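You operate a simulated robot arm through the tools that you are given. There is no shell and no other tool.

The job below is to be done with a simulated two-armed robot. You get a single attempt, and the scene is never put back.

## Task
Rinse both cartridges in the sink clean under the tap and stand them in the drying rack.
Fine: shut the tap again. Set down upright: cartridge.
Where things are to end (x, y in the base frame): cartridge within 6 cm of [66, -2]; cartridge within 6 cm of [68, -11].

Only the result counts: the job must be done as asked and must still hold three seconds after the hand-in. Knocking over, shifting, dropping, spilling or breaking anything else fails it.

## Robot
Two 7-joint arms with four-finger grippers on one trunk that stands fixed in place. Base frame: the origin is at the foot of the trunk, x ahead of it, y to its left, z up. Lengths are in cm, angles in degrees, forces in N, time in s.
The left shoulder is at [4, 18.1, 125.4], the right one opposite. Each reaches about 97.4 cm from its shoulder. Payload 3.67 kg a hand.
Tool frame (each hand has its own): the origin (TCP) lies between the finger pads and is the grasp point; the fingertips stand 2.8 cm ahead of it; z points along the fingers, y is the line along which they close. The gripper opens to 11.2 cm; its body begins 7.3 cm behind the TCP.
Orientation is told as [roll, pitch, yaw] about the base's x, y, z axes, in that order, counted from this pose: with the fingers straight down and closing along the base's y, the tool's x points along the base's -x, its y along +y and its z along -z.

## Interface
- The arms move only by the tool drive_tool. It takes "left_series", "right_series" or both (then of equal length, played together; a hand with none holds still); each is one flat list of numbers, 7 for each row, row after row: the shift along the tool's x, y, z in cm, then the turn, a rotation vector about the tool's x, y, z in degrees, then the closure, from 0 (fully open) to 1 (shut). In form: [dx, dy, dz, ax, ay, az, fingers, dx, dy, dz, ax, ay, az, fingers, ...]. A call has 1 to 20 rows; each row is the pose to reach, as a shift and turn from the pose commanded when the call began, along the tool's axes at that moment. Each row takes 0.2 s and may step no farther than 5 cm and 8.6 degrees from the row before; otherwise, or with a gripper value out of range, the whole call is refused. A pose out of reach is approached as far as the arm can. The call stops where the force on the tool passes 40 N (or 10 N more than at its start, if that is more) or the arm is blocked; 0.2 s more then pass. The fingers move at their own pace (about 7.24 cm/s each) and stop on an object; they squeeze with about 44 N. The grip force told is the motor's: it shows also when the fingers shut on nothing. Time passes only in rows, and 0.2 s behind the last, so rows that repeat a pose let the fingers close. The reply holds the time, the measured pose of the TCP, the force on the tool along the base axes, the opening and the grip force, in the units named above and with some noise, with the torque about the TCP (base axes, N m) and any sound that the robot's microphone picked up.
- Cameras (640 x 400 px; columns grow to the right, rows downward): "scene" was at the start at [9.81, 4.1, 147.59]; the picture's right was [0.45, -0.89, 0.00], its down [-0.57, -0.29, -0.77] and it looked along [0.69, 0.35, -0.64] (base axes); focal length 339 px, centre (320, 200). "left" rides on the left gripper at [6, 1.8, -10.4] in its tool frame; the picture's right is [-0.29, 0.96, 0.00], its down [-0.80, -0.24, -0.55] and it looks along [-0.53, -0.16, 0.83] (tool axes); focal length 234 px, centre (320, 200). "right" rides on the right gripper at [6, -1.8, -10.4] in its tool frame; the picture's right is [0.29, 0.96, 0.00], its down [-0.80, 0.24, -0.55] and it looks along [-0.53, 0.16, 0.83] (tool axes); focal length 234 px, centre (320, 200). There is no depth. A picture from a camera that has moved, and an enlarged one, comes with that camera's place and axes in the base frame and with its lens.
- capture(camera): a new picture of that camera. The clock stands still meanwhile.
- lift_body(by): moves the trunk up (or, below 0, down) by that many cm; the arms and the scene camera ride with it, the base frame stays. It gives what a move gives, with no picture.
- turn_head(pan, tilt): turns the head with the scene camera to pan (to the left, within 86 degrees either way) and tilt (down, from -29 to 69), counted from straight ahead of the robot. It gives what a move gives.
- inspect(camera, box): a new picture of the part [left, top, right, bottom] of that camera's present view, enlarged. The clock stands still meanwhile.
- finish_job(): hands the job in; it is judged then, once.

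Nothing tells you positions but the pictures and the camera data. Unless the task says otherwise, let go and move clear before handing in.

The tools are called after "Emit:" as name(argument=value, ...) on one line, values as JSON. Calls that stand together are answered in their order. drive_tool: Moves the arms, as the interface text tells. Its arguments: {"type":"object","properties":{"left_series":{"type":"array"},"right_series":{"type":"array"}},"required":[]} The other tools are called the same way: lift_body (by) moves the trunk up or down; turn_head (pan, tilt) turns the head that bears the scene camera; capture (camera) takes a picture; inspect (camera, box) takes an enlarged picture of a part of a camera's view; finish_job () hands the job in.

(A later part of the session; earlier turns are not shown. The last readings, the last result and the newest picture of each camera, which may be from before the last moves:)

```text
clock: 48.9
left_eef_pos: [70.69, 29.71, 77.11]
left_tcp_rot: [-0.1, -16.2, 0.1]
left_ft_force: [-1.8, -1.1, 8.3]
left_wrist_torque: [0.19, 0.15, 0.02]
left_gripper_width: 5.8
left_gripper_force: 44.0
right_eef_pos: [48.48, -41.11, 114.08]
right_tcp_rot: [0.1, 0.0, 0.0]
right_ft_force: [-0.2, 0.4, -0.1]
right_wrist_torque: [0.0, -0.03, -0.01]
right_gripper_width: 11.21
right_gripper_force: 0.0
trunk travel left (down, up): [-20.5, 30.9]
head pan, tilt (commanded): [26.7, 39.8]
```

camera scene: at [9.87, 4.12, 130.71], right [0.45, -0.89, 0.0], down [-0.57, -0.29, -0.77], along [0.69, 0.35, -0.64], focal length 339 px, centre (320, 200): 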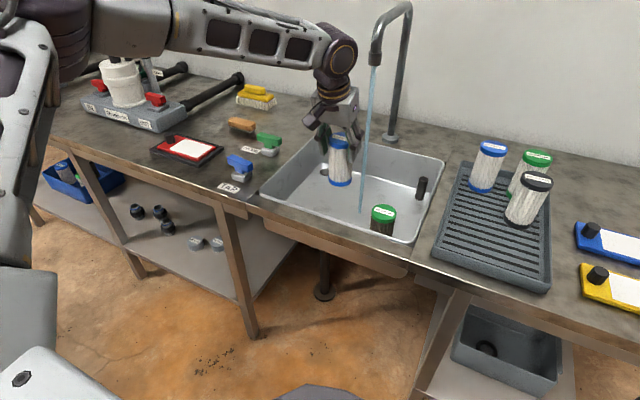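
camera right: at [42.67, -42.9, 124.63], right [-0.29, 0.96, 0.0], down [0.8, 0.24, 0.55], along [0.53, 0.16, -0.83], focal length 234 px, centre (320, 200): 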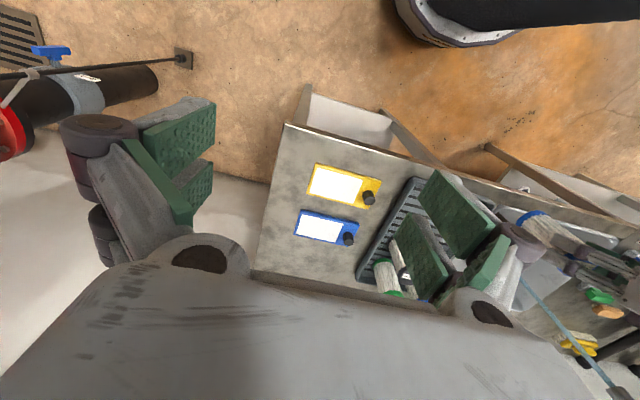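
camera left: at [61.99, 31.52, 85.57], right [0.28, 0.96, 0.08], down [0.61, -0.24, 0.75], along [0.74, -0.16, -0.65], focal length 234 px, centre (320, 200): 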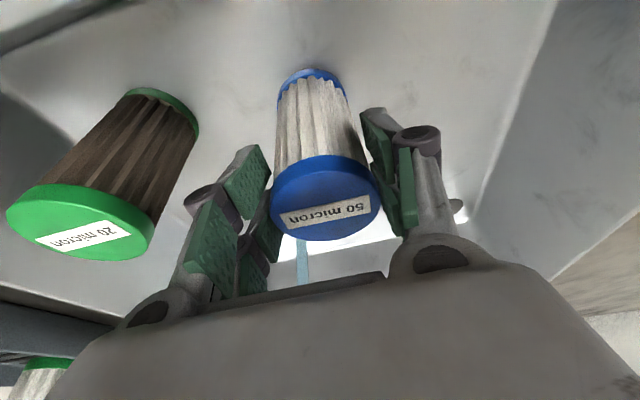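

Contact with the floor (about 8 N). I will open the fingers a little and back straight off.

Emit:
drive_tool(left_series=[0, 0, 0, 0, 0, 0, 0.6, 0, 0, 0, 0, 0, 0, 0.33, 0, 0, 0, 0, 0, 0, 0.33, 0, 0, -1.5, 0, 0, 0, 0.33, 0, 0, -4, 0, 0, 0, 0.33, 0, 0, -8, 0, 0, 0, 0.33, 0, 0, -12, 0, 0, 0, 0.3, 0, 0, -16, 0, 0, 0, 0.3])

Emit:
capture(camera="left")

Emit:
capture(camera="scene")

```text
clock: 50.7
left_eef_pos: [66.25, 29.74, 92.18]
left_tcp_rot: [-0.1, -16.0, 0.2]
left_ft_force: [-0.7, -0.9, -0.4]
left_wrist_torque: [-0.02, -0.03, 0.0]
left_gripper_width: 7.85
left_gripper_force: 0.0
right_eef_pos: [48.54, -41.15, 114.22]
right_tcp_rot: [-0.1, -0.1, -0.1]
right_ft_force: [-0.7, 0.8, -0.6]
right_wrist_torque: [0.01, -0.01, 0.03]
right_gripper_width: 11.22
right_gripper_force: 0.1
trunk travel left (down, up): [-20.5, 30.9]
head pan, tilt (commanded): [26.7, 39.8]
```

```text
taken
camera left: at [57.56, 31.45, 100.44], right [0.28, 0.96, 0.08], down [0.61, -0.24, 0.75], along [0.74, -0.16, -0.65], focal length 234 px, centre (320, 200)
```

left: 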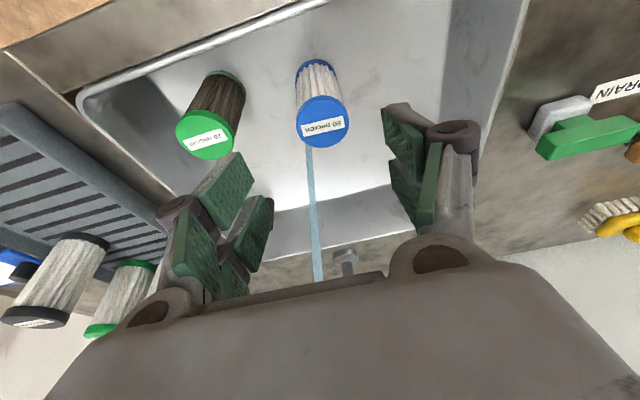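

```text
taken
camera scene: at [9.69, 4.06, 130.73], right [0.45, -0.89, 0.0], down [-0.57, -0.29, -0.77], along [0.69, 0.35, -0.64], focal length 339 px, centre (320, 200)
```

scene: 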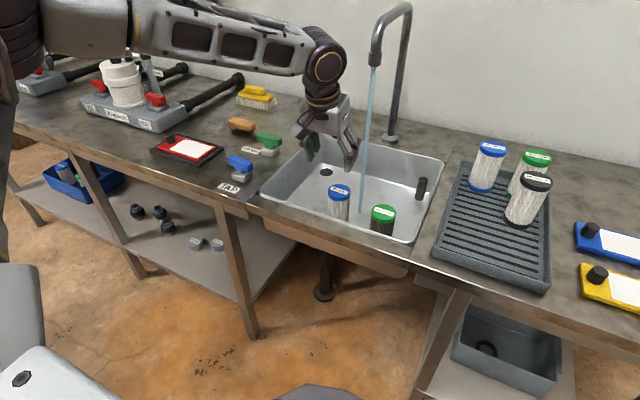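

The blue cartridge stands clean at about [70.7, 29.7] in the sink. Now I turn the empty hand to heading -60°, then tilt it to 45° for the new grasp.

Emit:
drive_tool(left_series=[0.17, 1.03, -0.42, 2.07, 0, 7.2, 0.3, 0.34, 2.06, -0.83, 4.14, 0, 14.4, 0.3, 0.52, 3.1, -1.25, 6.21, 0, 21.6, 0.3, 0.69, 4.13, -1.66, 8.28, 0, 28.8, 0.3, 0.86, 5.16, -2.08, 10.35, 0, 36, 0.3, 1.03, 6.2, -2.5, 12.42, 0, 43.2, 0.3, 1.2, 7.23, -2.91, 14.49, 0, 50.4, 0.3, 1.38, 8.26, -3.33, 16.56, 0, 57.66, 0.3])

Emit:
drive_tool(left_series=[0, 0, 0, 0, -7.25, 0, 0.3, 0, 0, 0, 0, -14.5, 0, 0.3, 0, 0, 0, 0, -21.75, 0, 0.3, 0, 0, 0, 0, -29, 0, 0.3])

Emit:
capture(camera="left")

Emit:
capture(camera="scene")

```text
clock: 52.5
left_eef_pos: [63.91, 38.14, 95.13]
left_tcp_rot: [-0.2, -16.0, -60.0]
left_ft_force: [-0.9, -0.7, -0.4]
left_wrist_torque: [-0.01, 0.01, 0.0]
left_gripper_width: 7.83
left_gripper_force: 0.0
right_eef_pos: [48.65, -41.02, 114.24]
right_tcp_rot: [0.0, 0.0, 0.0]
right_ft_force: [0.5, 0.2, -0.2]
right_wrist_torque: [0.0, 0.02, 0.0]
right_gripper_width: 11.21
right_gripper_force: 0.1
trunk travel left (down, up): [-20.5, 30.9]
head pan, tilt (commanded): [26.7, 39.8]
```

```text
clock: 53.5
left_eef_pos: [64.17, 38.18, 95.26]
left_tcp_rot: [-0.1, -45.2, -59.9]
left_ft_force: [1.2, -0.3, -1.0]
left_wrist_torque: [0.01, 0.0, 0.01]
left_gripper_width: 7.84
left_gripper_force: 0.0
right_eef_pos: [48.57, -41.0, 114.27]
right_tcp_rot: [0.0, -0.1, -0.1]
right_ft_force: [0.2, 0.6, -0.1]
right_wrist_torque: [-0.04, 0.01, -0.02]
right_gripper_width: 11.21
right_gripper_force: 0.0
trunk travel left (down, up): [-20.5, 30.9]
head pan, tilt (commanded): [26.7, 39.8]
```

```text
taken
camera left: at [59.82, 49.12, 98.22], right [0.93, 0.3, 0.2], down [-0.12, -0.27, 0.96], along [0.35, -0.91, -0.21], focal length 234 px, centre (320, 200)
```

left: 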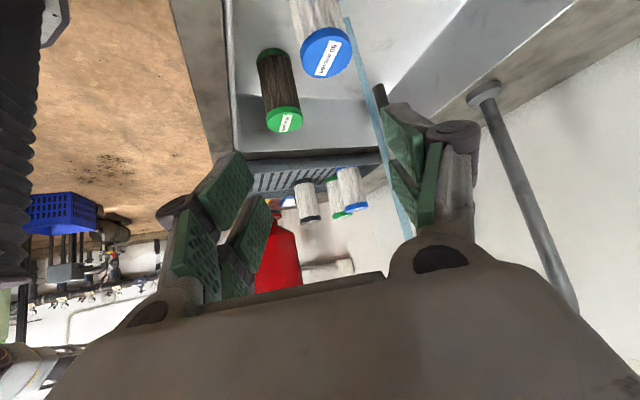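

```text
taken
camera scene: at [9.8, 4.17, 130.72], right [0.45, -0.89, 0.0], down [-0.57, -0.29, -0.77], along [0.69, 0.35, -0.64], focal length 339 px, centre (320, 200)
```

scene: 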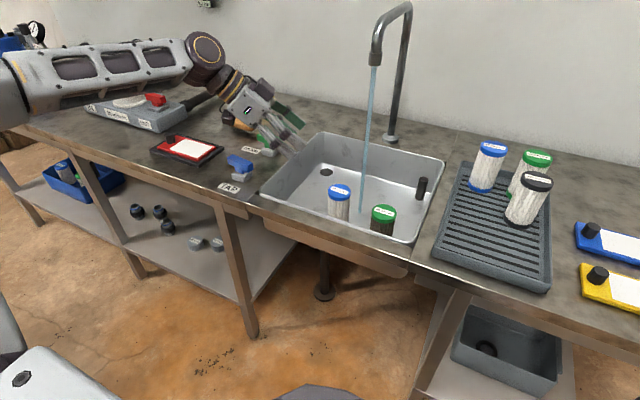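

I will zoom in to fix the cap's position precisely before approaching.

Emit:
inspect(camera="left", box=[240, 0, 400, 140])

Emit:
inspect(camera="scene", box=[260, 130, 440, 250])

```text
2.86 times, centred on (320, 70) of left
camera zoom: at [59.82, 49.12, 98.22], right [0.93, 0.3, 0.2], down [-0.12, -0.27, 0.96], along [0.35, -0.91, -0.21], focal length 669 px, centre (320, 571)
```

zoom: 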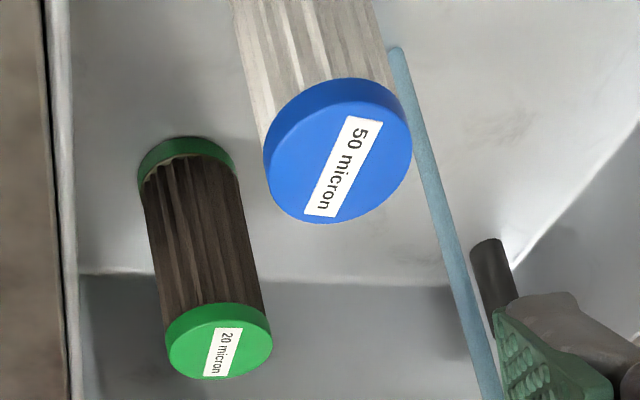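

```text
3.33 times, centred on (350, 190) of scene
camera zoom: at [9.8, 4.17, 130.72], right [0.45, -0.89, 0.0], down [-0.57, -0.29, -0.77], along [0.69, 0.35, -0.64], focal length 1129 px, centre (220, 233)
```

zoom: 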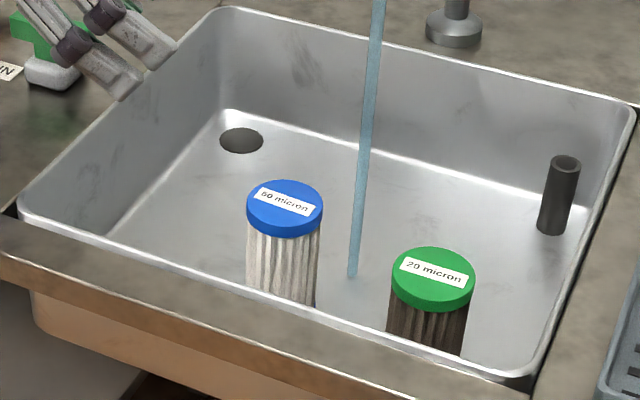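

Both views agree within about a centimetre; I take the cap at [70.8, 29.9]. I go to the pre-grasp point and then in along the fingers.

Emit:
drive_tool(left_series=[1.75, 0.5, 3.1, 0, 0, 0, 0.3, 3.5, 1.0, 6.2, 0, 0, 0, 0.3, 5.26, 1.49, 9.25, 0, 0, 0, 0.3, 5.26, 1.49, 12.5, 0, 0, 0, 0.3])

Emit:
capture(camera="left")

Emit:
capture(camera="scene")

```text
clock: 54.5
left_eef_pos: [68.01, 34.14, 82.5]
left_tcp_rot: [0.0, -45.0, -59.9]
left_ft_force: [0.0, -0.5, 0.2]
left_wrist_torque: [0.01, -0.01, -0.02]
left_gripper_width: 7.83
left_gripper_force: 0.0
right_eef_pos: [48.7, -41.2, 114.17]
right_tcp_rot: [0.1, 0.1, 0.0]
right_ft_force: [0.0, -0.2, 0.1]
right_wrist_torque: [0.02, 0.03, 0.0]
right_gripper_width: 11.21
right_gripper_force: 0.0
trunk travel left (down, up): [-20.5, 30.9]
head pan, tilt (commanded): [26.7, 39.8]
```

```text
taken
camera left: at [63.67, 45.15, 85.53], right [0.93, 0.3, 0.2], down [-0.12, -0.27, 0.96], along [0.35, -0.91, -0.21], focal length 234 px, centre (320, 200)
```

left: 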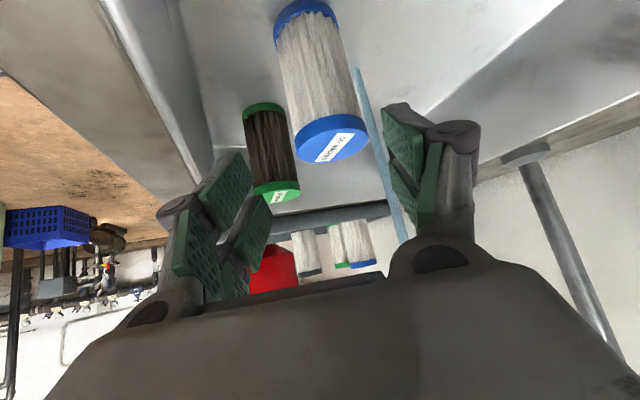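

```text
taken
camera scene: at [9.9, 3.99, 130.72], right [0.45, -0.89, 0.0], down [-0.57, -0.29, -0.77], along [0.69, 0.35, -0.64], focal length 339 px, centre (320, 200)
```

scene: 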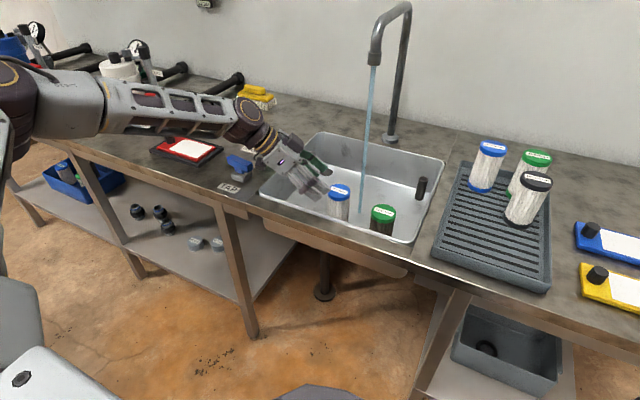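

The cap is lined up between the fingers. I will move the remaining 7.5 cm along the fingers and then close.

Emit:
drive_tool(left_series=[0.1, 0.15, 2.6, 0, 0, 0, 0.3, 0.2, 0.25, 5.2, 0, 0, 0, 0.3, 0.25, 0.25, 7.5, 0, 0, 0, 0.3])

Emit:
capture(camera="left")

Emit:
inspect(camera="scene", box=[260, 110, 440, 250])

```text
clock: 55.3
left_eef_pos: [67.94, 30.26, 80.3]
left_tcp_rot: [0.2, -45.0, -59.9]
left_ft_force: [-1.4, 0.9, 4.5]
left_wrist_torque: [0.05, -0.21, 0.1]
left_gripper_width: 7.92
left_gripper_force: 1.0
left hand out of reach, approached as far as the arm can: row 1, 2, 3
right_eef_pos: [48.58, -41.06, 114.12]
right_tcp_rot: [0.0, -0.1, 0.1]
right_ft_force: [0.8, -0.7, 0.0]
right_wrist_torque: [-0.01, 0.0, 0.04]
right_gripper_width: 11.21
right_gripper_force: 0.1
trunk travel left (down, up): [-20.5, 30.9]
head pan, tilt (commanded): [26.7, 39.8]
```

```text
taken
camera left: at [63.62, 41.23, 83.32], right [0.93, 0.3, 0.2], down [-0.12, -0.27, 0.96], along [0.35, -0.91, -0.21], focal length 234 px, centre (320, 200)
```

left: 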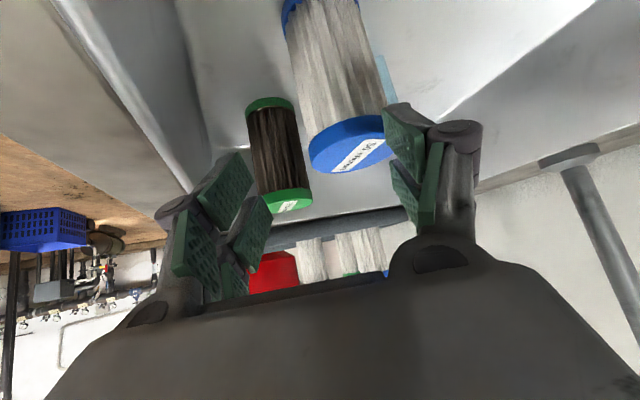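

```text
2.86 times, centred on (350, 180) of scene
camera zoom: at [9.82, 4.07, 130.72], right [0.45, -0.89, 0.0], down [-0.57, -0.29, -0.77], along [0.69, 0.35, -0.64], focal length 968 px, centre (234, 257)
```

zoom: 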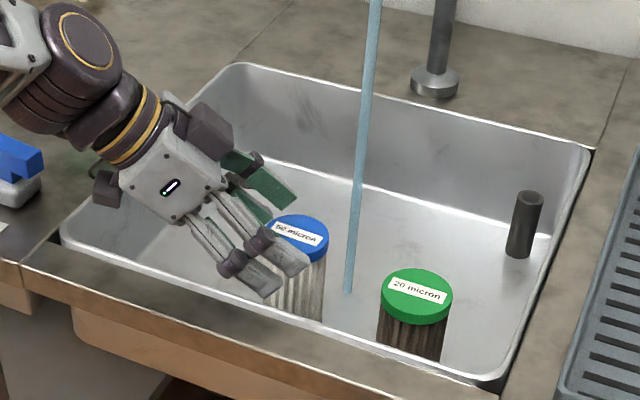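

The arm hit a joint limit here and slid sideways to [67.9, 30.3, 80.3], so the cap lies against the right-hand pads. I will back straight up gently, without dragging it.

Emit:
drive_tool(left_series=[0, 0, 0, 0, 0, 0, 0.26, -0.35, 0.1, -0.35, 0, 0, 0, 0.26, -1.06, 0.1, -1.06, 0, 0, 0, 0.26, -2.12, 0.1, -2.12, 0, 0, 0, 0.26, -3.54, 0.1, -3.54, 0, 0, 0, 0.26, -6, 0.1, -6, 0, 0, 0, 0.26])

Emit:
capture(camera="left")

Emit:
inspect(camera="scene", box=[260, 110, 440, 250])

```text
clock: 56.7
left_eef_pos: [68.17, 30.46, 88.65]
left_tcp_rot: [-0.1, -45.0, -60.0]
left_ft_force: [0.1, -0.1, 0.4]
left_wrist_torque: [0.0, 0.02, 0.03]
left_gripper_width: 8.27
left_gripper_force: 0.1
right_eef_pos: [48.62, -41.1, 114.15]
right_tcp_rot: [0.0, 0.0, 0.0]
right_ft_force: [0.4, 0.1, -0.3]
right_wrist_torque: [0.02, -0.01, 0.0]
right_gripper_width: 11.19
right_gripper_force: 0.1
trunk travel left (down, up): [-20.5, 30.9]
head pan, tilt (commanded): [26.7, 39.8]
```

```text
taken
camera left: at [63.84, 41.32, 91.63], right [0.93, 0.3, 0.2], down [-0.12, -0.27, 0.96], along [0.34, -0.91, -0.21], focal length 234 px, centre (320, 200)
```

left: 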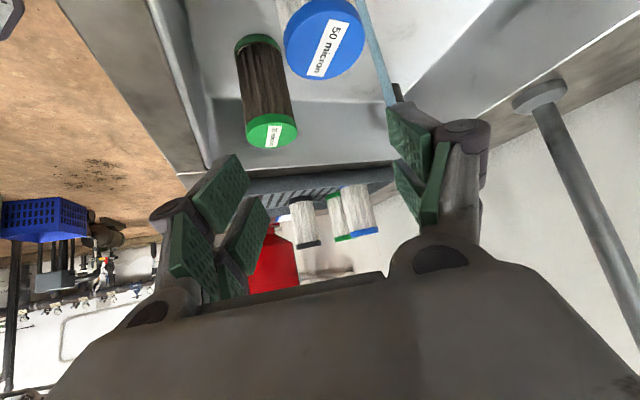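

```text
2.86 times, centred on (350, 180) of scene
camera zoom: at [9.72, 4.07, 130.73], right [0.45, -0.89, 0.0], down [-0.57, -0.29, -0.77], along [0.69, 0.35, -0.64], focal length 968 px, centre (234, 257)
```

zoom: 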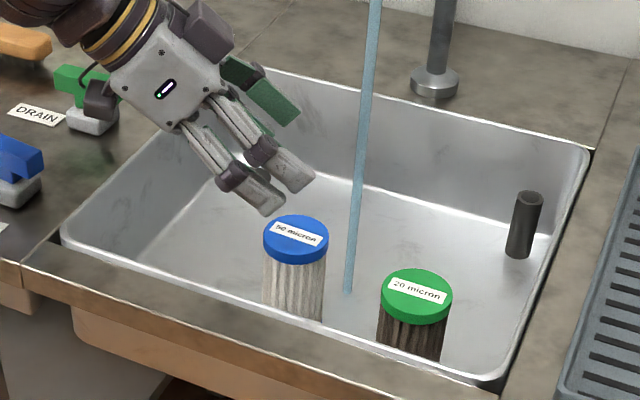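

The cartridge still stands, at about [71.1, 29.4]. The left wrist needs more height relative to the shoulder, so I will raise the hand and lower the trunk another 12 cm.

Emit:
drive_tool(left_series=[-1.7, -0.37, -3.6, 0, 0, 0, 0.26, -3.4, -0.73, -7.2, 0, 0, 0, 0.26, -5.1, -1.1, -10.8, 0, 0, 0, 0.26, -6.74, -1.46, -14.46, 0, 0, 0, 0.26])

Emit:
lift_body(by=-12)

Emit:
capture(camera="scene")

Emit:
capture(camera="left")

```text
clock: 57.7
left_eef_pos: [63.87, 34.2, 103.51]
left_tcp_rot: [0.0, -45.1, -59.9]
left_ft_force: [0.2, -0.1, 0.0]
left_wrist_torque: [-0.04, -0.01, 0.05]
left_gripper_width: 8.28
left_gripper_force: 0.0
right_eef_pos: [48.49, -41.17, 114.26]
right_tcp_rot: [0.0, 0.0, 0.0]
right_ft_force: [-0.5, 0.4, -0.1]
right_wrist_torque: [-0.01, -0.03, -0.02]
right_gripper_width: 11.21
right_gripper_force: 0.2
trunk travel left (down, up): [-20.5, 30.9]
head pan, tilt (commanded): [26.7, 39.8]
```

```text
clock: 59.2
left_eef_pos: [63.89, 34.18, 91.44]
left_tcp_rot: [-0.1, -45.2, -59.8]
left_ft_force: [0.2, 0.2, -0.1]
left_wrist_torque: [-0.01, -0.02, 0.01]
left_gripper_width: 8.3
left_gripper_force: 0.1
right_eef_pos: [48.58, -40.95, 102.02]
right_tcp_rot: [0.0, -0.1, 0.0]
right_ft_force: [-0.8, 0.2, 0.5]
right_wrist_torque: [-0.02, 0.01, 0.02]
right_gripper_width: 11.2
right_gripper_force: 0.2
trunk travel left (down, up): [-8.5, 42.9]
head pan, tilt (commanded): [26.7, 39.8]
```

```text
taken
camera scene: at [9.79, 4.09, 118.59], right [0.45, -0.89, 0.0], down [-0.57, -0.29, -0.77], along [0.69, 0.35, -0.64], focal length 339 px, centre (320, 200)
```

scene: 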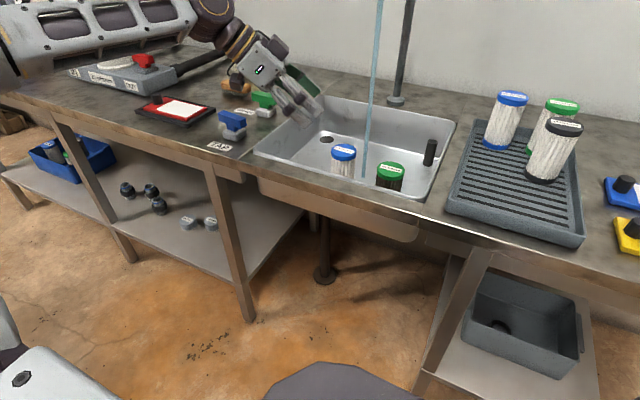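

```text
taken
camera left: at [59.65, 45.16, 94.32], right [0.93, 0.3, 0.2], down [-0.12, -0.27, 0.96], along [0.34, -0.91, -0.21], focal length 234 px, centre (320, 200)
```

left: 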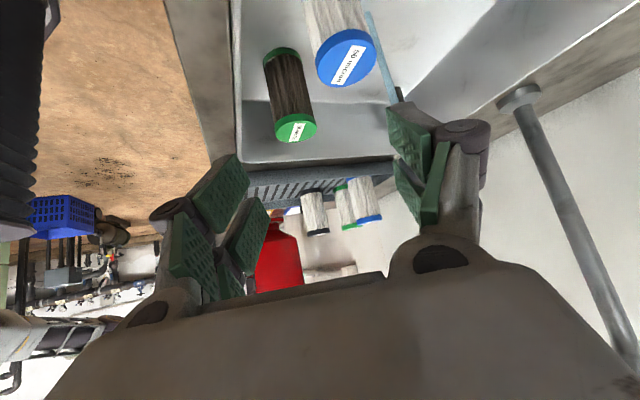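

The trunk is lower now. I will go to the pre-grasp point again and check that the pose is reached exactly before moving in.

Emit:
drive_tool(left_series=[1.6, 1.3, 2.4, 0, 0, 0, 0.3, 3.2, 2.6, 4.8, 0, 0, 0, 0.3, 4.79, 3.89, 7.15, 0, 0, 0, 0.3])

Emit:
drive_tool(left_series=[0, 0, 2, 0, 0, 0, 0.3])

Emit:
capture(camera="left")

Emit:
inspect(camera="scene", box=[240, 80, 440, 210])

```text
clock: 60.0
left_eef_pos: [68.25, 34.87, 82.92]
left_tcp_rot: [-0.1, -45.0, -59.8]
left_ft_force: [0.1, -0.1, 0.0]
left_wrist_torque: [0.01, 0.01, 0.01]
left_gripper_width: 7.84
left_gripper_force: 0.1
right_eef_pos: [48.65, -40.95, 101.9]
right_tcp_rot: [0.1, 0.1, 0.1]
right_ft_force: [-0.1, -0.7, 0.2]
right_wrist_torque: [-0.02, 0.01, 0.01]
right_gripper_width: 11.2
right_gripper_force: 0.0
trunk travel left (down, up): [-8.5, 42.9]
head pan, tilt (commanded): [26.7, 39.8]
```

```text
clock: 60.4
left_eef_pos: [68.92, 33.43, 81.35]
left_tcp_rot: [-0.2, -45.0, -59.9]
left_ft_force: [-0.5, 0.4, 0.4]
left_wrist_torque: [0.01, 0.01, -0.03]
left_gripper_width: 7.83
left_gripper_force: 0.1
right_eef_pos: [48.77, -40.99, 101.82]
right_tcp_rot: [0.0, 0.1, 0.0]
right_ft_force: [0.0, 0.3, -1.1]
right_wrist_torque: [0.02, 0.06, -0.04]
right_gripper_width: 11.21
right_gripper_force: 0.1
trunk travel left (down, up): [-8.5, 42.9]
head pan, tilt (commanded): [26.7, 39.8]
```

```text
taken
camera left: at [64.66, 44.38, 84.36], right [0.93, 0.3, 0.2], down [-0.12, -0.27, 0.96], along [0.34, -0.91, -0.21], focal length 234 px, centre (320, 200)
```

left: 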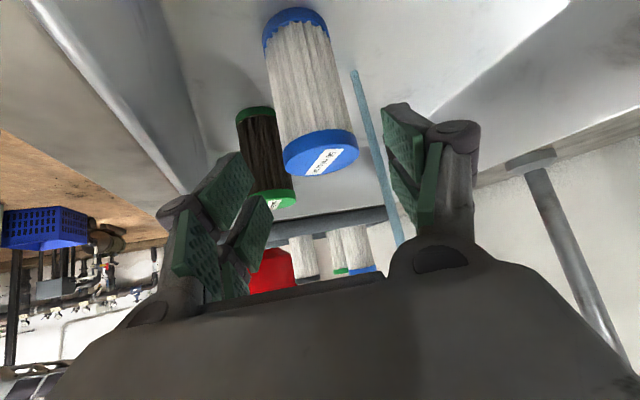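

```text
3.08 times, centred on (340, 145) of scene
camera zoom: at [9.91, 4.08, 118.57], right [0.45, -0.89, 0.0], down [-0.57, -0.29, -0.77], along [0.69, 0.35, -0.64], focal length 1042 px, centre (258, 369)
```

zoom: 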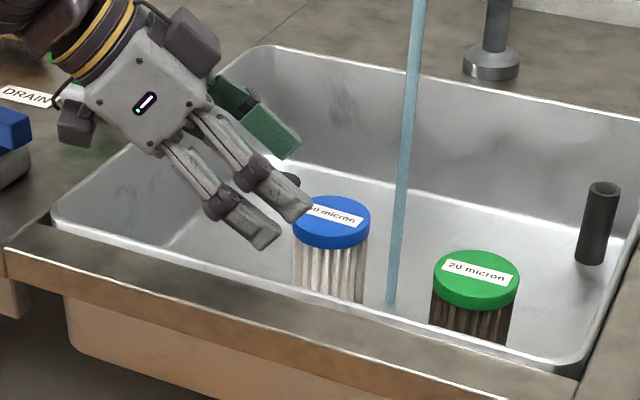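

Exact this time, and the cap is centred in the hand's view. I move the remaining 5.8 cm in two steps.

Emit:
drive_tool(left_series=[0, 0, 1.5, 0, 0, 0, 0.3, 0, 0, 3, 0, 0, 0, 0.3])

Emit:
drive_tool(left_series=[0, 0, 1.4, 0, 0, 0, 0.3, 0, 0, 2.8, 0, 0, 0, 0.3])

Emit:
capture(camera="left")

Emit:
inspect(camera="scene", box=[240, 80, 440, 210])

```text
clock: 61.0
left_eef_pos: [69.92, 31.55, 79.4]
left_tcp_rot: [-0.1, -45.1, -59.8]
left_ft_force: [-0.4, 0.9, 0.1]
left_wrist_torque: [0.01, 0.06, 0.02]
left_gripper_width: 7.85
left_gripper_force: 0.0
right_eef_pos: [48.6, -41.08, 101.99]
right_tcp_rot: [0.0, 0.0, 0.0]
right_ft_force: [0.1, 0.1, 0.1]
right_wrist_torque: [0.0, 0.0, -0.02]
right_gripper_width: 11.21
right_gripper_force: 0.0
trunk travel left (down, up): [-8.5, 42.9]
head pan, tilt (commanded): [26.7, 39.8]
```

```text
clock: 61.6
left_eef_pos: [70.95, 29.9, 77.44]
left_tcp_rot: [-0.2, -45.1, -59.8]
left_ft_force: [-0.2, -0.9, 0.0]
left_wrist_torque: [0.0, 0.0, -0.03]
left_gripper_width: 7.82
left_gripper_force: 0.0
right_eef_pos: [48.67, -41.13, 102.0]
right_tcp_rot: [0.0, 0.1, 0.0]
right_ft_force: [-0.6, 0.2, -0.8]
right_wrist_torque: [0.0, -0.01, -0.01]
right_gripper_width: 11.2
right_gripper_force: 0.2
trunk travel left (down, up): [-8.5, 42.9]
head pan, tilt (commanded): [26.7, 39.8]
```

```text
taken
camera left: at [66.71, 40.84, 80.42], right [0.93, 0.3, 0.2], down [-0.12, -0.27, 0.96], along [0.35, -0.91, -0.21], focal length 234 px, centre (320, 200)
```

left: 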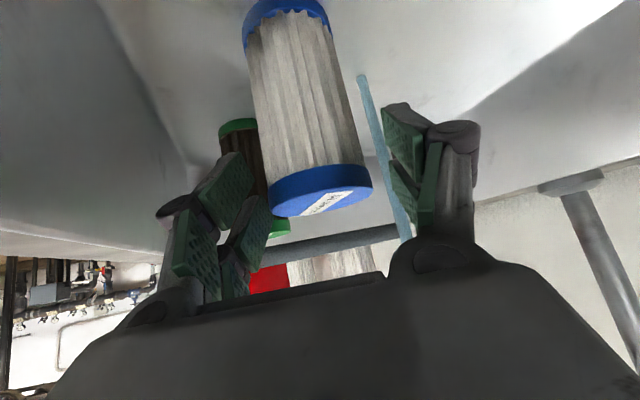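

```text
3.08 times, centred on (340, 145) of scene
camera zoom: at [9.83, 4.07, 118.58], right [0.45, -0.89, 0.0], down [-0.57, -0.29, -0.77], along [0.69, 0.35, -0.64], focal length 1042 px, centre (258, 369)
```

zoom: 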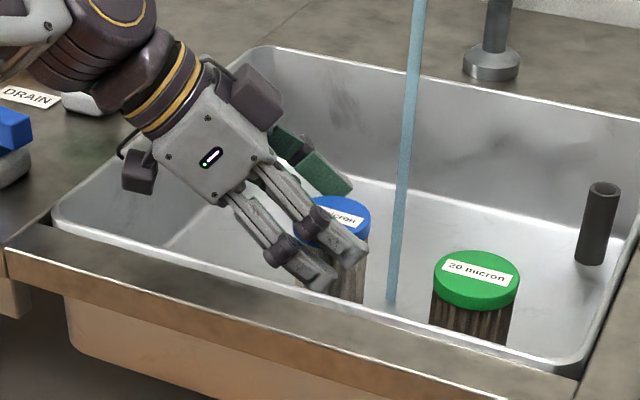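

The hand is exactly in place with the cap between the pads. I close the fingers.

Emit:
drive_tool(left_series=[0, 0, 0, 0, 0, 0, 1, 0, 0, 0, 0, 0, 0, 1, 0, 0, 0, 0, 0, 0, 1, 0, 0, 0, 0, 0, 0, 1])

Emit:
capture(camera="left")

```text
clock: 62.6
left_eef_pos: [70.96, 29.97, 77.49]
left_tcp_rot: [0.0, -45.0, -60.0]
left_ft_force: [0.8, -0.3, 1.0]
left_wrist_torque: [0.1, -0.13, 0.05]
left_gripper_width: 5.8
left_gripper_force: 44.0
right_eef_pos: [48.62, -40.98, 101.94]
right_tcp_rot: [-0.1, 0.0, 0.0]
right_ft_force: [0.5, -0.7, -0.2]
right_wrist_torque: [0.03, -0.03, -0.02]
right_gripper_width: 11.2
right_gripper_force: 0.1
trunk travel left (down, up): [-8.5, 42.9]
head pan, tilt (commanded): [26.7, 39.8]
```

```text
taken
camera left: at [66.7, 40.85, 80.45], right [0.93, 0.3, 0.2], down [-0.12, -0.27, 0.96], along [0.35, -0.91, -0.21], focal length 234 px, centre (320, 200)
```

left: 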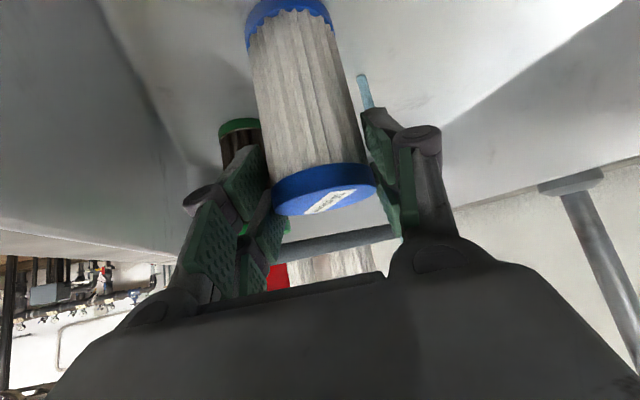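

Held firmly at 5.8 cm. I lift it straight up out of the sink.

Emit:
drive_tool(left_series=[-2.1, 0, -2.1, 0, 0, 0, 1, -4.6, 0, -4.6, 0, 0, 0, 1, -7.6, 0, -7.6, 0, 0, 0, 1, -10.6, 0, -10.6, 0, 0, 0, 1, -12.7, 0, -12.7, 0, 0, 0, 1])

Emit:
capture(camera="scene")

```text
clock: 63.8
left_eef_pos: [70.94, 30.03, 95.36]
left_tcp_rot: [0.0, -45.0, -59.9]
left_ft_force: [-0.4, -0.1, -2.7]
left_wrist_torque: [0.0, 0.0, 0.01]
left_gripper_width: 5.83
left_gripper_force: 43.7
right_eef_pos: [48.63, -41.02, 102.05]
right_tcp_rot: [0.0, 0.0, 0.0]
right_ft_force: [-0.4, -0.7, -0.5]
right_wrist_torque: [0.04, -0.03, 0.02]
right_gripper_width: 11.2
right_gripper_force: 0.2
trunk travel left (down, up): [-8.5, 42.9]
head pan, tilt (commanded): [26.7, 39.8]
```

```text
taken
camera scene: at [9.79, 4.07, 118.58], right [0.45, -0.89, 0.0], down [-0.57, -0.29, -0.77], along [0.69, 0.35, -0.64], focal length 339 px, centre (320, 200)
```

scene: 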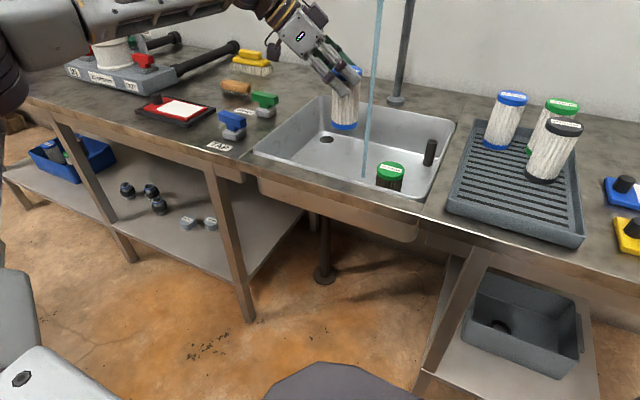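

The cartridge is upright and clear. I carry it over to above [66, -1.5] on the rack.

Emit:
drive_tool(left_series=[-2.16, -2.5, 2.23, 0, 0, 0, 1, -4.32, -5.0, 4.46, 0, 0, 0, 1, -6.48, -7.5, 6.69, 0, 0, 0, 1, -8.64, -10, 8.9, 0, 0, 0, 1, -10.8, -12.5, 11.1, 0, 0, 0, 1, -12.95, -15, 13.4, 0, 0, 0, 1, -15.1, -17.5, 15.6, 0, 0, 0, 1, -17.27, -20, 17.83, 0, 0, 0, 1])

Emit:
capture(camera="scene")

Emit:
capture(camera="left")

```text
clock: 65.6
left_eef_pos: [66.3, -1.27, 94.99]
left_tcp_rot: [-0.2, -45.1, -59.7]
left_ft_force: [-0.1, -0.4, -1.4]
left_wrist_torque: [0.03, 0.02, -0.03]
left_gripper_width: 5.78
left_gripper_force: 43.9
right_eef_pos: [48.67, -41.01, 101.8]
right_tcp_rot: [0.1, 0.1, -0.1]
right_ft_force: [0.3, 0.3, 0.3]
right_wrist_torque: [0.02, 0.03, 0.02]
right_gripper_width: 11.2
right_gripper_force: 0.1
trunk travel left (down, up): [-8.5, 42.9]
head pan, tilt (commanded): [26.7, 39.8]
```

```text
taken
camera scene: at [9.93, 4.08, 118.56], right [0.45, -0.89, 0.0], down [-0.57, -0.29, -0.77], along [0.69, 0.35, -0.64], focal length 339 px, centre (320, 200)
```

scene: 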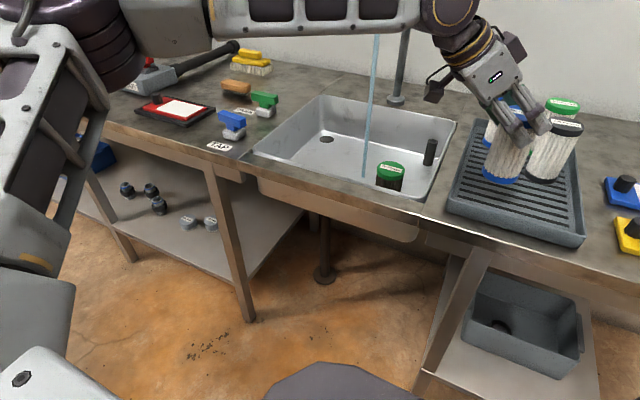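

```text
taken
camera left: at [61.94, 9.6, 98.01], right [0.93, 0.31, 0.2], down [-0.12, -0.27, 0.96], along [0.35, -0.91, -0.21], focal length 234 px, centre (320, 200)
```

left: 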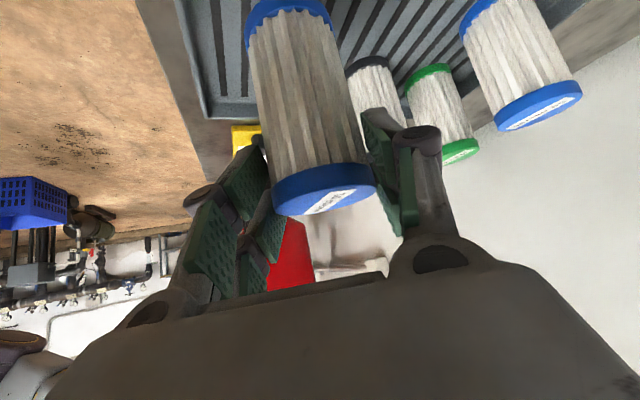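

I am above [66.3, -1.3]. With the trunk lower I test whether the left hand can go a bit further, to [67, -6].

Emit:
drive_tool(left_series=[-1.56, -0.87, 1.56, 0, 0, 0, 1, -3.12, -1.74, 3.12, 0, 0, 0, 1])

```text
clock: 66.2
left_eef_pos: [64.84, -3.41, 94.85]
left_tcp_rot: [0.0, -45.3, -59.9]
left_ft_force: [-0.5, 0.0, -0.6]
left_wrist_torque: [0.04, -0.03, -0.01]
left_gripper_width: 5.82
left_gripper_force: 44.2
left hand out of reach, approached as far as the arm can: row 1, 2
right_eef_pos: [48.6, -41.0, 101.92]
right_tcp_rot: [0.0, -0.1, 0.0]
right_ft_force: [-0.5, 0.2, -0.1]
right_wrist_torque: [0.0, 0.0, -0.01]
right_gripper_width: 11.19
right_gripper_force: 0.0
trunk travel left (down, up): [-8.5, 42.9]
head pan, tilt (commanded): [26.7, 39.8]
```

The limit is about [64.8, -3.4], so the right arm will do the final shift. I set the cartridge down at about [65.4, -2.5]; first down to z = 91.

Emit:
drive_tool(left_series=[1.0, 0.5, 0.8, 0, 0, 0, 1, 2.0, 0.97, 1.6, 0, 0, 0, 1, 3.1, 0.97, 2.42, 0, 0, 0, 1])

Emit:
inspect(camera="scene", box=[420, 70, 600, 260])

Emit:
capture(camera="right")

```text
clock: 67.0
left_eef_pos: [65.42, -2.3, 90.79]
left_tcp_rot: [0.0, -45.1, -59.9]
left_ft_force: [-0.1, -0.7, -1.2]
left_wrist_torque: [0.03, 0.04, 0.01]
left_gripper_width: 5.8
left_gripper_force: 44.4
right_eef_pos: [48.63, -41.05, 101.89]
right_tcp_rot: [0.1, 0.0, 0.0]
right_ft_force: [0.3, 0.3, 0.2]
right_wrist_torque: [-0.02, 0.0, 0.0]
right_gripper_width: 11.18
right_gripper_force: 0.0
trunk travel left (down, up): [-8.5, 42.9]
head pan, tilt (commanded): [26.7, 39.8]
```

```text
2.11 times, centred on (510, 165) of scene
camera zoom: at [9.83, 4.09, 118.58], right [0.45, -0.89, 0.0], down [-0.57, -0.29, -0.77], along [0.69, 0.35, -0.64], focal length 713 px, centre (-80, 274)
```

zoom: 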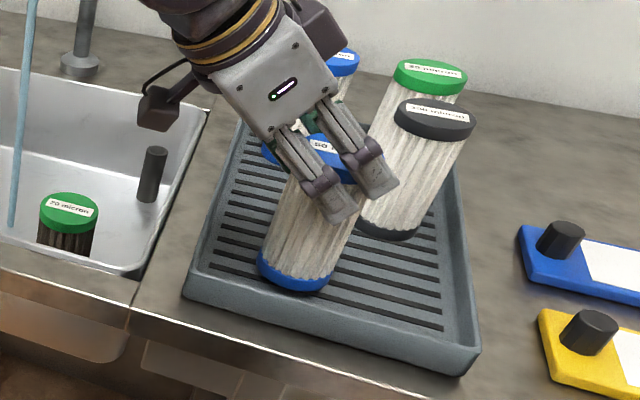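

```text
taken
camera right: at [42.7, -42.89, 112.48], right [-0.29, 0.96, 0.0], down [0.8, 0.24, 0.55], along [0.53, 0.16, -0.83], focal length 234 px, centre (320, 200)
```

right: 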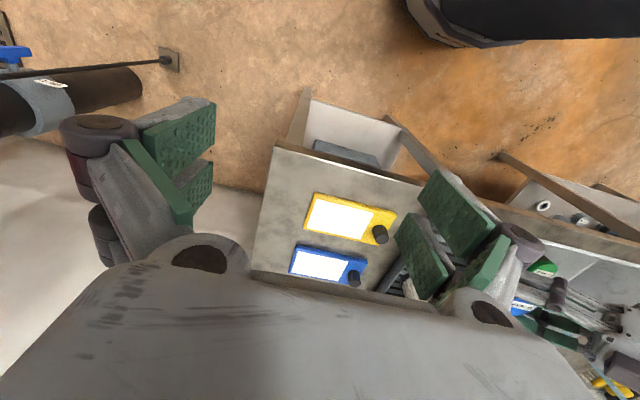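

Close to the rack surface now. I creep down and watch the force.

Emit:
drive_tool(left_series=[0.18, 0, 0.18, 0, 0, 0, 1, 0.35, 0, 0.35, 0, 0, 0, 1, 0.5, 0, 0.5, 0, 0, 0, 1])

```text
clock: 67.8
left_eef_pos: [65.27, -2.5, 90.36]
left_tcp_rot: [0.0, -45.1, -59.8]
left_ft_force: [0.4, -0.2, -2.1]
left_wrist_torque: [0.01, 0.01, 0.02]
left_gripper_width: 5.79
left_gripper_force: 44.0
right_eef_pos: [48.63, -40.96, 101.94]
right_tcp_rot: [0.0, 0.0, 0.1]
right_ft_force: [0.1, -0.3, -0.1]
right_wrist_torque: [0.0, 0.02, -0.02]
right_gripper_width: 11.2
right_gripper_force: 0.1
trunk travel left (down, up): [-8.5, 42.9]
head pan, tilt (commanded): [26.7, 39.8]
```

Emit:
drive_tool(left_series=[0.14, 0, 0.14, 0, 0, 0, 1, 0.28, 0, 0.28, 0, 0, 0, 1, 0.42, 0, 0.42, 0, 0, 0, 1])

```text
clock: 68.6
left_eef_pos: [65.33, -2.61, 89.89]
left_tcp_rot: [0.0, -45.4, -59.9]
left_ft_force: [1.4, -0.1, 5.7]
left_wrist_torque: [0.1, -0.31, -0.03]
left_gripper_width: 5.83
left_gripper_force: 43.6
right_eef_pos: [48.5, -40.9, 101.98]
right_tcp_rot: [-0.1, 0.0, 0.0]
right_ft_force: [0.1, -0.5, -0.2]
right_wrist_torque: [0.01, 0.0, -0.02]
right_gripper_width: 11.21
right_gripper_force: 0.0
trunk travel left (down, up): [-8.5, 42.9]
head pan, tilt (commanded): [26.7, 39.8]
```

Contact at z ≈ 89.9 with about 6 N. I open the fingers and back away along the finger direction.

Emit:
drive_tool(left_series=[0, 0, 0, 0, 0, 0, 0.44, 0, 0, 0, 0, 0, 0, 0.33, 0, 0, 0, 0, 0, 0, 0.3, 0, 0, -1.5, 0, 0, 0, 0.3, 0, 0, -4, 0, 0, 0, 0.3, 0, 0, -8, 0, 0, 0, 0.3, 0, 0, -12, 0, 0, 0, 0.3])

Emit:
capture(camera="scene")

Emit:
capture(camera="left")

```text
clock: 70.2
left_eef_pos: [60.94, 4.77, 98.31]
left_tcp_rot: [-0.1, -45.1, -59.8]
left_ft_force: [-0.2, 0.5, 0.5]
left_wrist_torque: [0.0, -0.02, 0.0]
left_gripper_width: 7.83
left_gripper_force: 0.0
right_eef_pos: [48.58, -41.01, 101.9]
right_tcp_rot: [0.0, 0.0, 0.0]
right_ft_force: [-0.7, -0.1, 0.0]
right_wrist_torque: [-0.03, 0.0, -0.02]
right_gripper_width: 11.2
right_gripper_force: 0.1
trunk travel left (down, up): [-8.5, 42.9]
head pan, tilt (commanded): [26.7, 39.8]
```

```text
taken
camera scene: at [9.72, 4.14, 118.59], right [0.45, -0.89, 0.0], down [-0.57, -0.29, -0.77], along [0.69, 0.34, -0.64], focal length 339 px, centre (320, 200)
```

scene: 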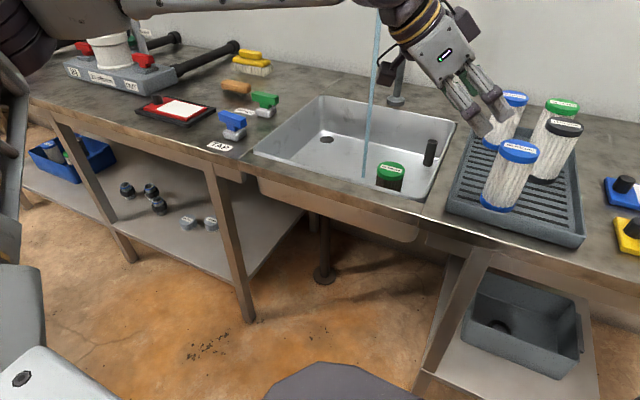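

```text
taken
camera left: at [56.76, 15.82, 101.37], right [0.93, 0.3, 0.2], down [-0.12, -0.27, 0.96], along [0.34, -0.91, -0.21], focal length 234 px, centre (320, 200)
```

left: 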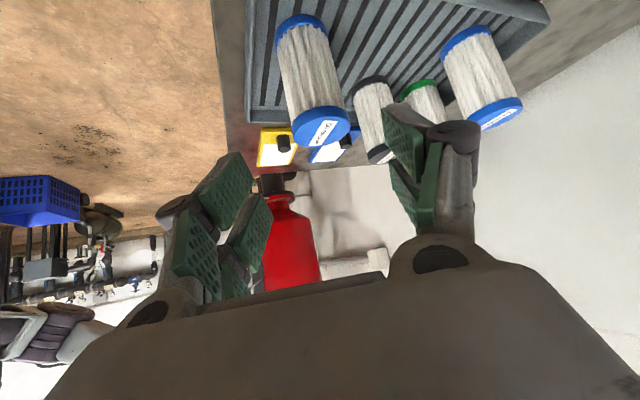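

The blue cartridge stands upright on the rack at about [65.3, -2.5]. I now draw the left hand back over the sink while the right hand turns to heading +60° for the mirrored grasp.

Emit:
drive_tool(left_series=[1.73, 1.68, -2.03, 0, 0, 0, 0.3, 3.47, 3.37, -4.07, 0, 0, 0, 0.3, 5.2, 5.05, -6.1, 0, 0, 0, 0.3, 6.94, 6.74, -8.14, 0, 0, 0, 0.3, 8.67, 8.42, -10.17, 0, 0, 0, 0.3, 10.4, 10.1, -12.2, 0, 0, 0, 0.3, 12.1, 11.8, -14.2, 0, 0, 0, 0.3, 13.87, 13.47, -16.27, 0, 0, 0, 0.3], right_series=[0, 0, -0.4, 0, 0, -7.5, 0.2, 0, 0, -0.8, 0, 0, -15, 0.2, 0, 0, -1.2, 0, 0, -22.5, 0.2, 0, 0, -1.6, 0, 0, -30, 0.2, 0, 0, -2, 0, 0, -37.5, 0.2, 0, 0, -2.4, 0, 0, -45, 0.2, 0, 0, -2.8, 0, 0, -52.5, 0.2, 0, 0, -3, 0, 0, -60, 0.2])

Emit:
drive_tool(right_series=[0, 0, 0, 0, -7.5, 0, 0.2, 0, 0, 0, 0, -15, 0, 0.2, 0, 0, 0, 0, -22.5, 0, 0.2, 0, 0, 0, 0, -30, 0, 0.2, 0, 0, 0, 0, -37.5, 0, 0.2, 0, 0, 0, 0, -45, 0, 0.2])

Emit:
capture(camera="scene")

Emit:
capture(camera="right")

```text
clock: 72.0
left_eef_pos: [61.86, 29.98, 99.35]
left_tcp_rot: [0.0, -45.1, -59.9]
left_ft_force: [0.0, 0.4, 0.5]
left_wrist_torque: [0.02, -0.02, -0.02]
left_gripper_width: 7.84
left_gripper_force: 0.2
right_eef_pos: [39.62, -23.23, 100.75]
right_tcp_rot: [-0.1, -0.3, 58.5]
right_ft_force: [0.6, 0.5, 0.2]
right_wrist_torque: [-0.05, 0.0, 0.0]
right_gripper_width: 8.94
right_gripper_force: 0.0
right hand out of reach, approached as far as the arm can: row 4, 5, 6, 7, 8
trunk travel left (down, up): [-8.5, 42.9]
head pan, tilt (commanded): [26.7, 39.8]
```

```text
clock: 73.4
left_eef_pos: [61.98, 29.94, 99.55]
left_tcp_rot: [-0.1, -45.1, -60.0]
left_ft_force: [-0.4, 0.0, -1.2]
left_wrist_torque: [-0.03, -0.01, -0.02]
left_gripper_width: 7.84
left_gripper_force: 0.0
right_eef_pos: [37.59, -23.3, 101.76]
right_tcp_rot: [0.2, -45.1, 59.6]
right_ft_force: [0.6, 0.8, 0.3]
right_wrist_torque: [0.03, 0.0, 0.0]
right_gripper_width: 8.96
right_gripper_force: 0.0
right hand out of reach, approached as far as the arm can: row 4, 5, 6
trunk travel left (down, up): [-8.5, 42.9]
head pan, tilt (commanded): [26.7, 39.8]
```

```text
taken
camera scene: at [9.8, 4.06, 118.58], right [0.45, -0.89, 0.0], down [-0.57, -0.29, -0.77], along [0.69, 0.35, -0.64], focal length 339 px, centre (320, 200)
```

scene: 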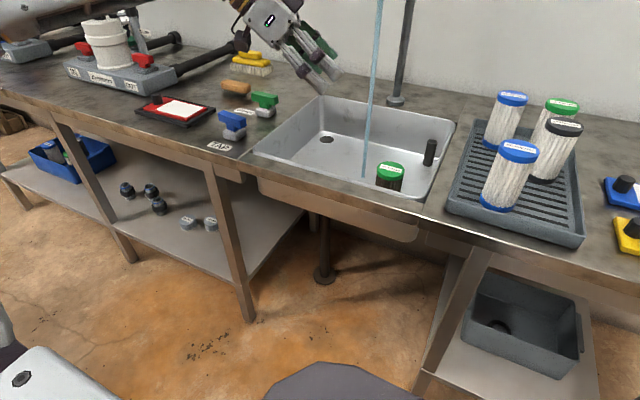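

```text
taken
camera right: at [33.42, -34.37, 104.94], right [-0.93, 0.31, -0.2], down [-0.12, 0.27, 0.96], along [0.35, 0.91, -0.21], focal length 234 px, centre (320, 200)
```

right: 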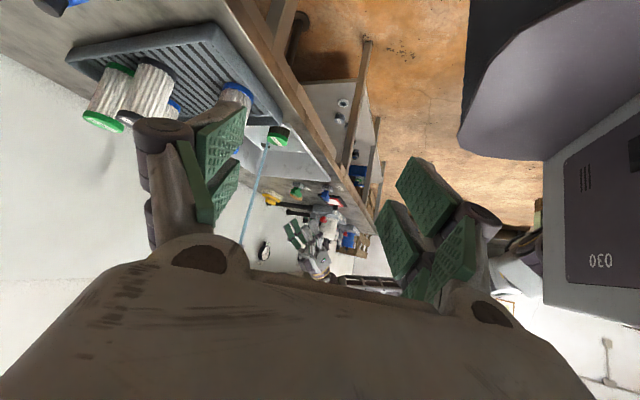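

The right hand has reached the tilted heading, drawn in toward the body at [37.6, -23.3]. I bring it out to a pre-grasp point before the blue cartridge.

Emit:
drive_tool(right_series=[-2.0, -1.95, 3.0, 0, 0, 0, 0.2, -4.0, -3.9, 6.0, 0, 0, 0, 0.2, -6.1, -5.8, 9.0, 0, 0, 0, 0.2, -8.1, -7.8, 12.0, 0, 0, 0, 0.25, -10.1, -9.7, 15.0, 0, 0, 0, 0.28, -12.1, -11.7, 18.0, 0, 0, 0, 0.28, -14.16, -13.6, 20.5, 0, 0, 0, 0.28])

Emit:
capture(camera="right")

Emit:
capture(camera="scene")

```text
clock: 75.0
left_eef_pos: [62.0, 29.99, 99.43]
left_tcp_rot: [-0.2, -45.1, -59.8]
left_ft_force: [0.0, 0.1, -1.0]
left_wrist_torque: [-0.03, 0.0, -0.01]
left_gripper_width: 7.82
left_gripper_force: 0.0
right_eef_pos: [46.06, -13.52, 101.0]
right_tcp_rot: [0.2, -44.9, 59.7]
right_ft_force: [0.7, 0.8, 0.6]
right_wrist_torque: [-0.01, 0.0, 0.0]
right_gripper_width: 8.09
right_gripper_force: 0.1
right hand out of reach, approached as far as the arm can: row 1, 2, 3, 4, 5, 6, 7
trunk travel left (down, up): [-8.5, 42.9]
head pan, tilt (commanded): [26.7, 39.8]
```

```text
taken
camera right: at [41.9, -24.54, 104.26], right [-0.93, 0.31, -0.2], down [-0.12, 0.27, 0.96], along [0.35, 0.91, -0.21], focal length 234 px, centre (320, 200)
```

right: 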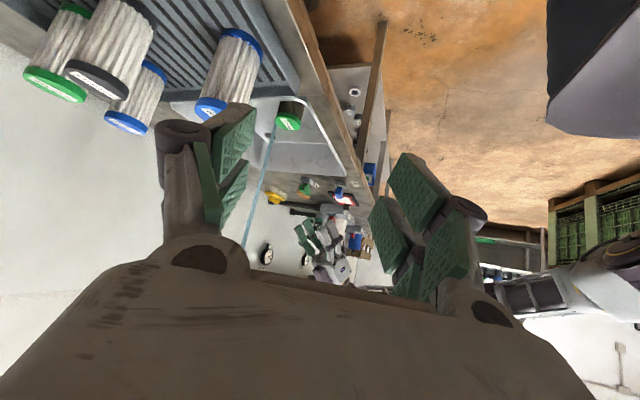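

```text
taken
camera scene: at [9.86, 4.22, 118.57], right [0.45, -0.89, 0.0], down [-0.57, -0.29, -0.77], along [0.69, 0.34, -0.64], focal length 339 px, centre (320, 200)
```

scene: 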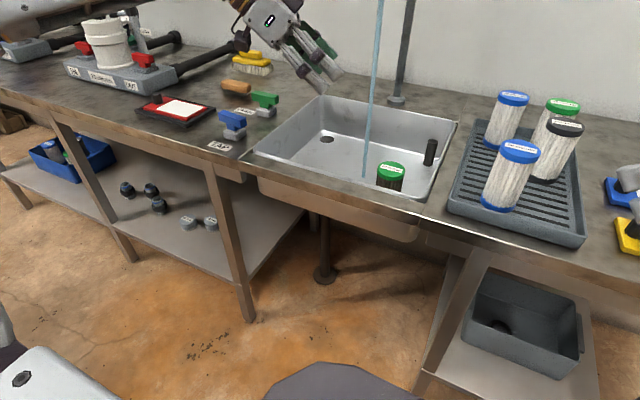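

The right arm cannot hold that mirrored pose out here, so I will use a smaller heading and tilt. I turn it back to about heading 10° and tilt 20° while moving forward, clear of everything.

Emit:
drive_tool(right_series=[-0.42, -1.2, -0.53, 5.9, 0, 5.9, 0.28, -0.83, -2.4, -1.05, 11.8, 0, 11.8, 0.28, -1.25, -3.6, -1.58, 17.7, 0, 17.7, 0.28, -1.67, -4.8, -2.1, 23.6, 0, 23.6, 0.28, -2.1, -6, -2.6, 29.5, 0, 29.5, 0.28, -2.5, -7.2, -3.16, 35.4, 0, 35.4, 0.28])

Emit:
drive_tool(right_series=[0, 0, 0, 0, 8.3, 0, 0.28, 0, 0, 0, 0, 16.6, 0, 0.28, 0, 0, 0, 0, 25, 0, 0.28])

Emit:
capture(camera="right")

```text
clock: 76.4
left_eef_pos: [61.94, 30.01, 99.44]
left_tcp_rot: [-0.1, -45.1, -59.8]
left_ft_force: [1.0, 0.7, 0.2]
left_wrist_torque: [-0.01, 0.01, 0.01]
left_gripper_width: 7.84
left_gripper_force: 0.1
right_eef_pos: [52.08, -18.04, 105.21]
right_tcp_rot: [0.0, -45.0, 9.7]
right_ft_force: [-0.7, 0.1, -0.2]
right_wrist_torque: [0.01, 0.0, 0.02]
right_gripper_width: 8.07
right_gripper_force: 0.0
trunk travel left (down, up): [-8.5, 42.9]
head pan, tilt (commanded): [26.7, 39.8]
```

```text
clock: 77.2
left_eef_pos: [61.86, 30.01, 99.4]
left_tcp_rot: [-0.1, -45.0, -59.9]
left_ft_force: [-0.3, 0.3, 0.7]
left_wrist_torque: [-0.01, 0.02, 0.01]
left_gripper_width: 7.86
left_gripper_force: 0.0
right_eef_pos: [52.11, -18.05, 105.28]
right_tcp_rot: [0.1, -19.9, 9.8]
right_ft_force: [0.2, 0.1, -0.4]
right_wrist_torque: [-0.01, -0.01, -0.02]
right_gripper_width: 8.08
right_gripper_force: 0.1
trunk travel left (down, up): [-8.5, 42.9]
head pan, tilt (commanded): [26.7, 39.8]
```

```text
taken
camera right: at [43.41, -21.35, 113.15], right [-0.43, 0.9, -0.1], down [0.51, 0.33, 0.79], along [0.74, 0.29, -0.6], focal length 234 px, centre (320, 200)
```

right: 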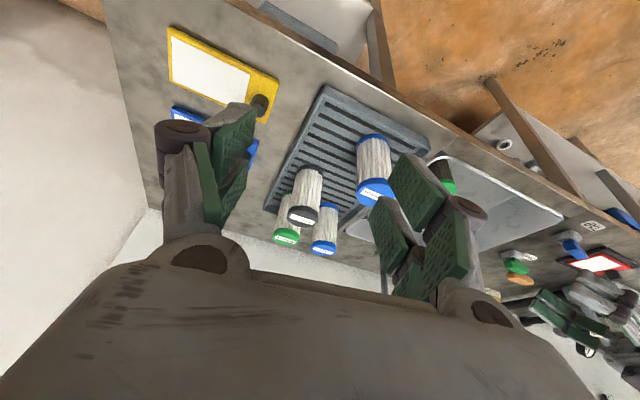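

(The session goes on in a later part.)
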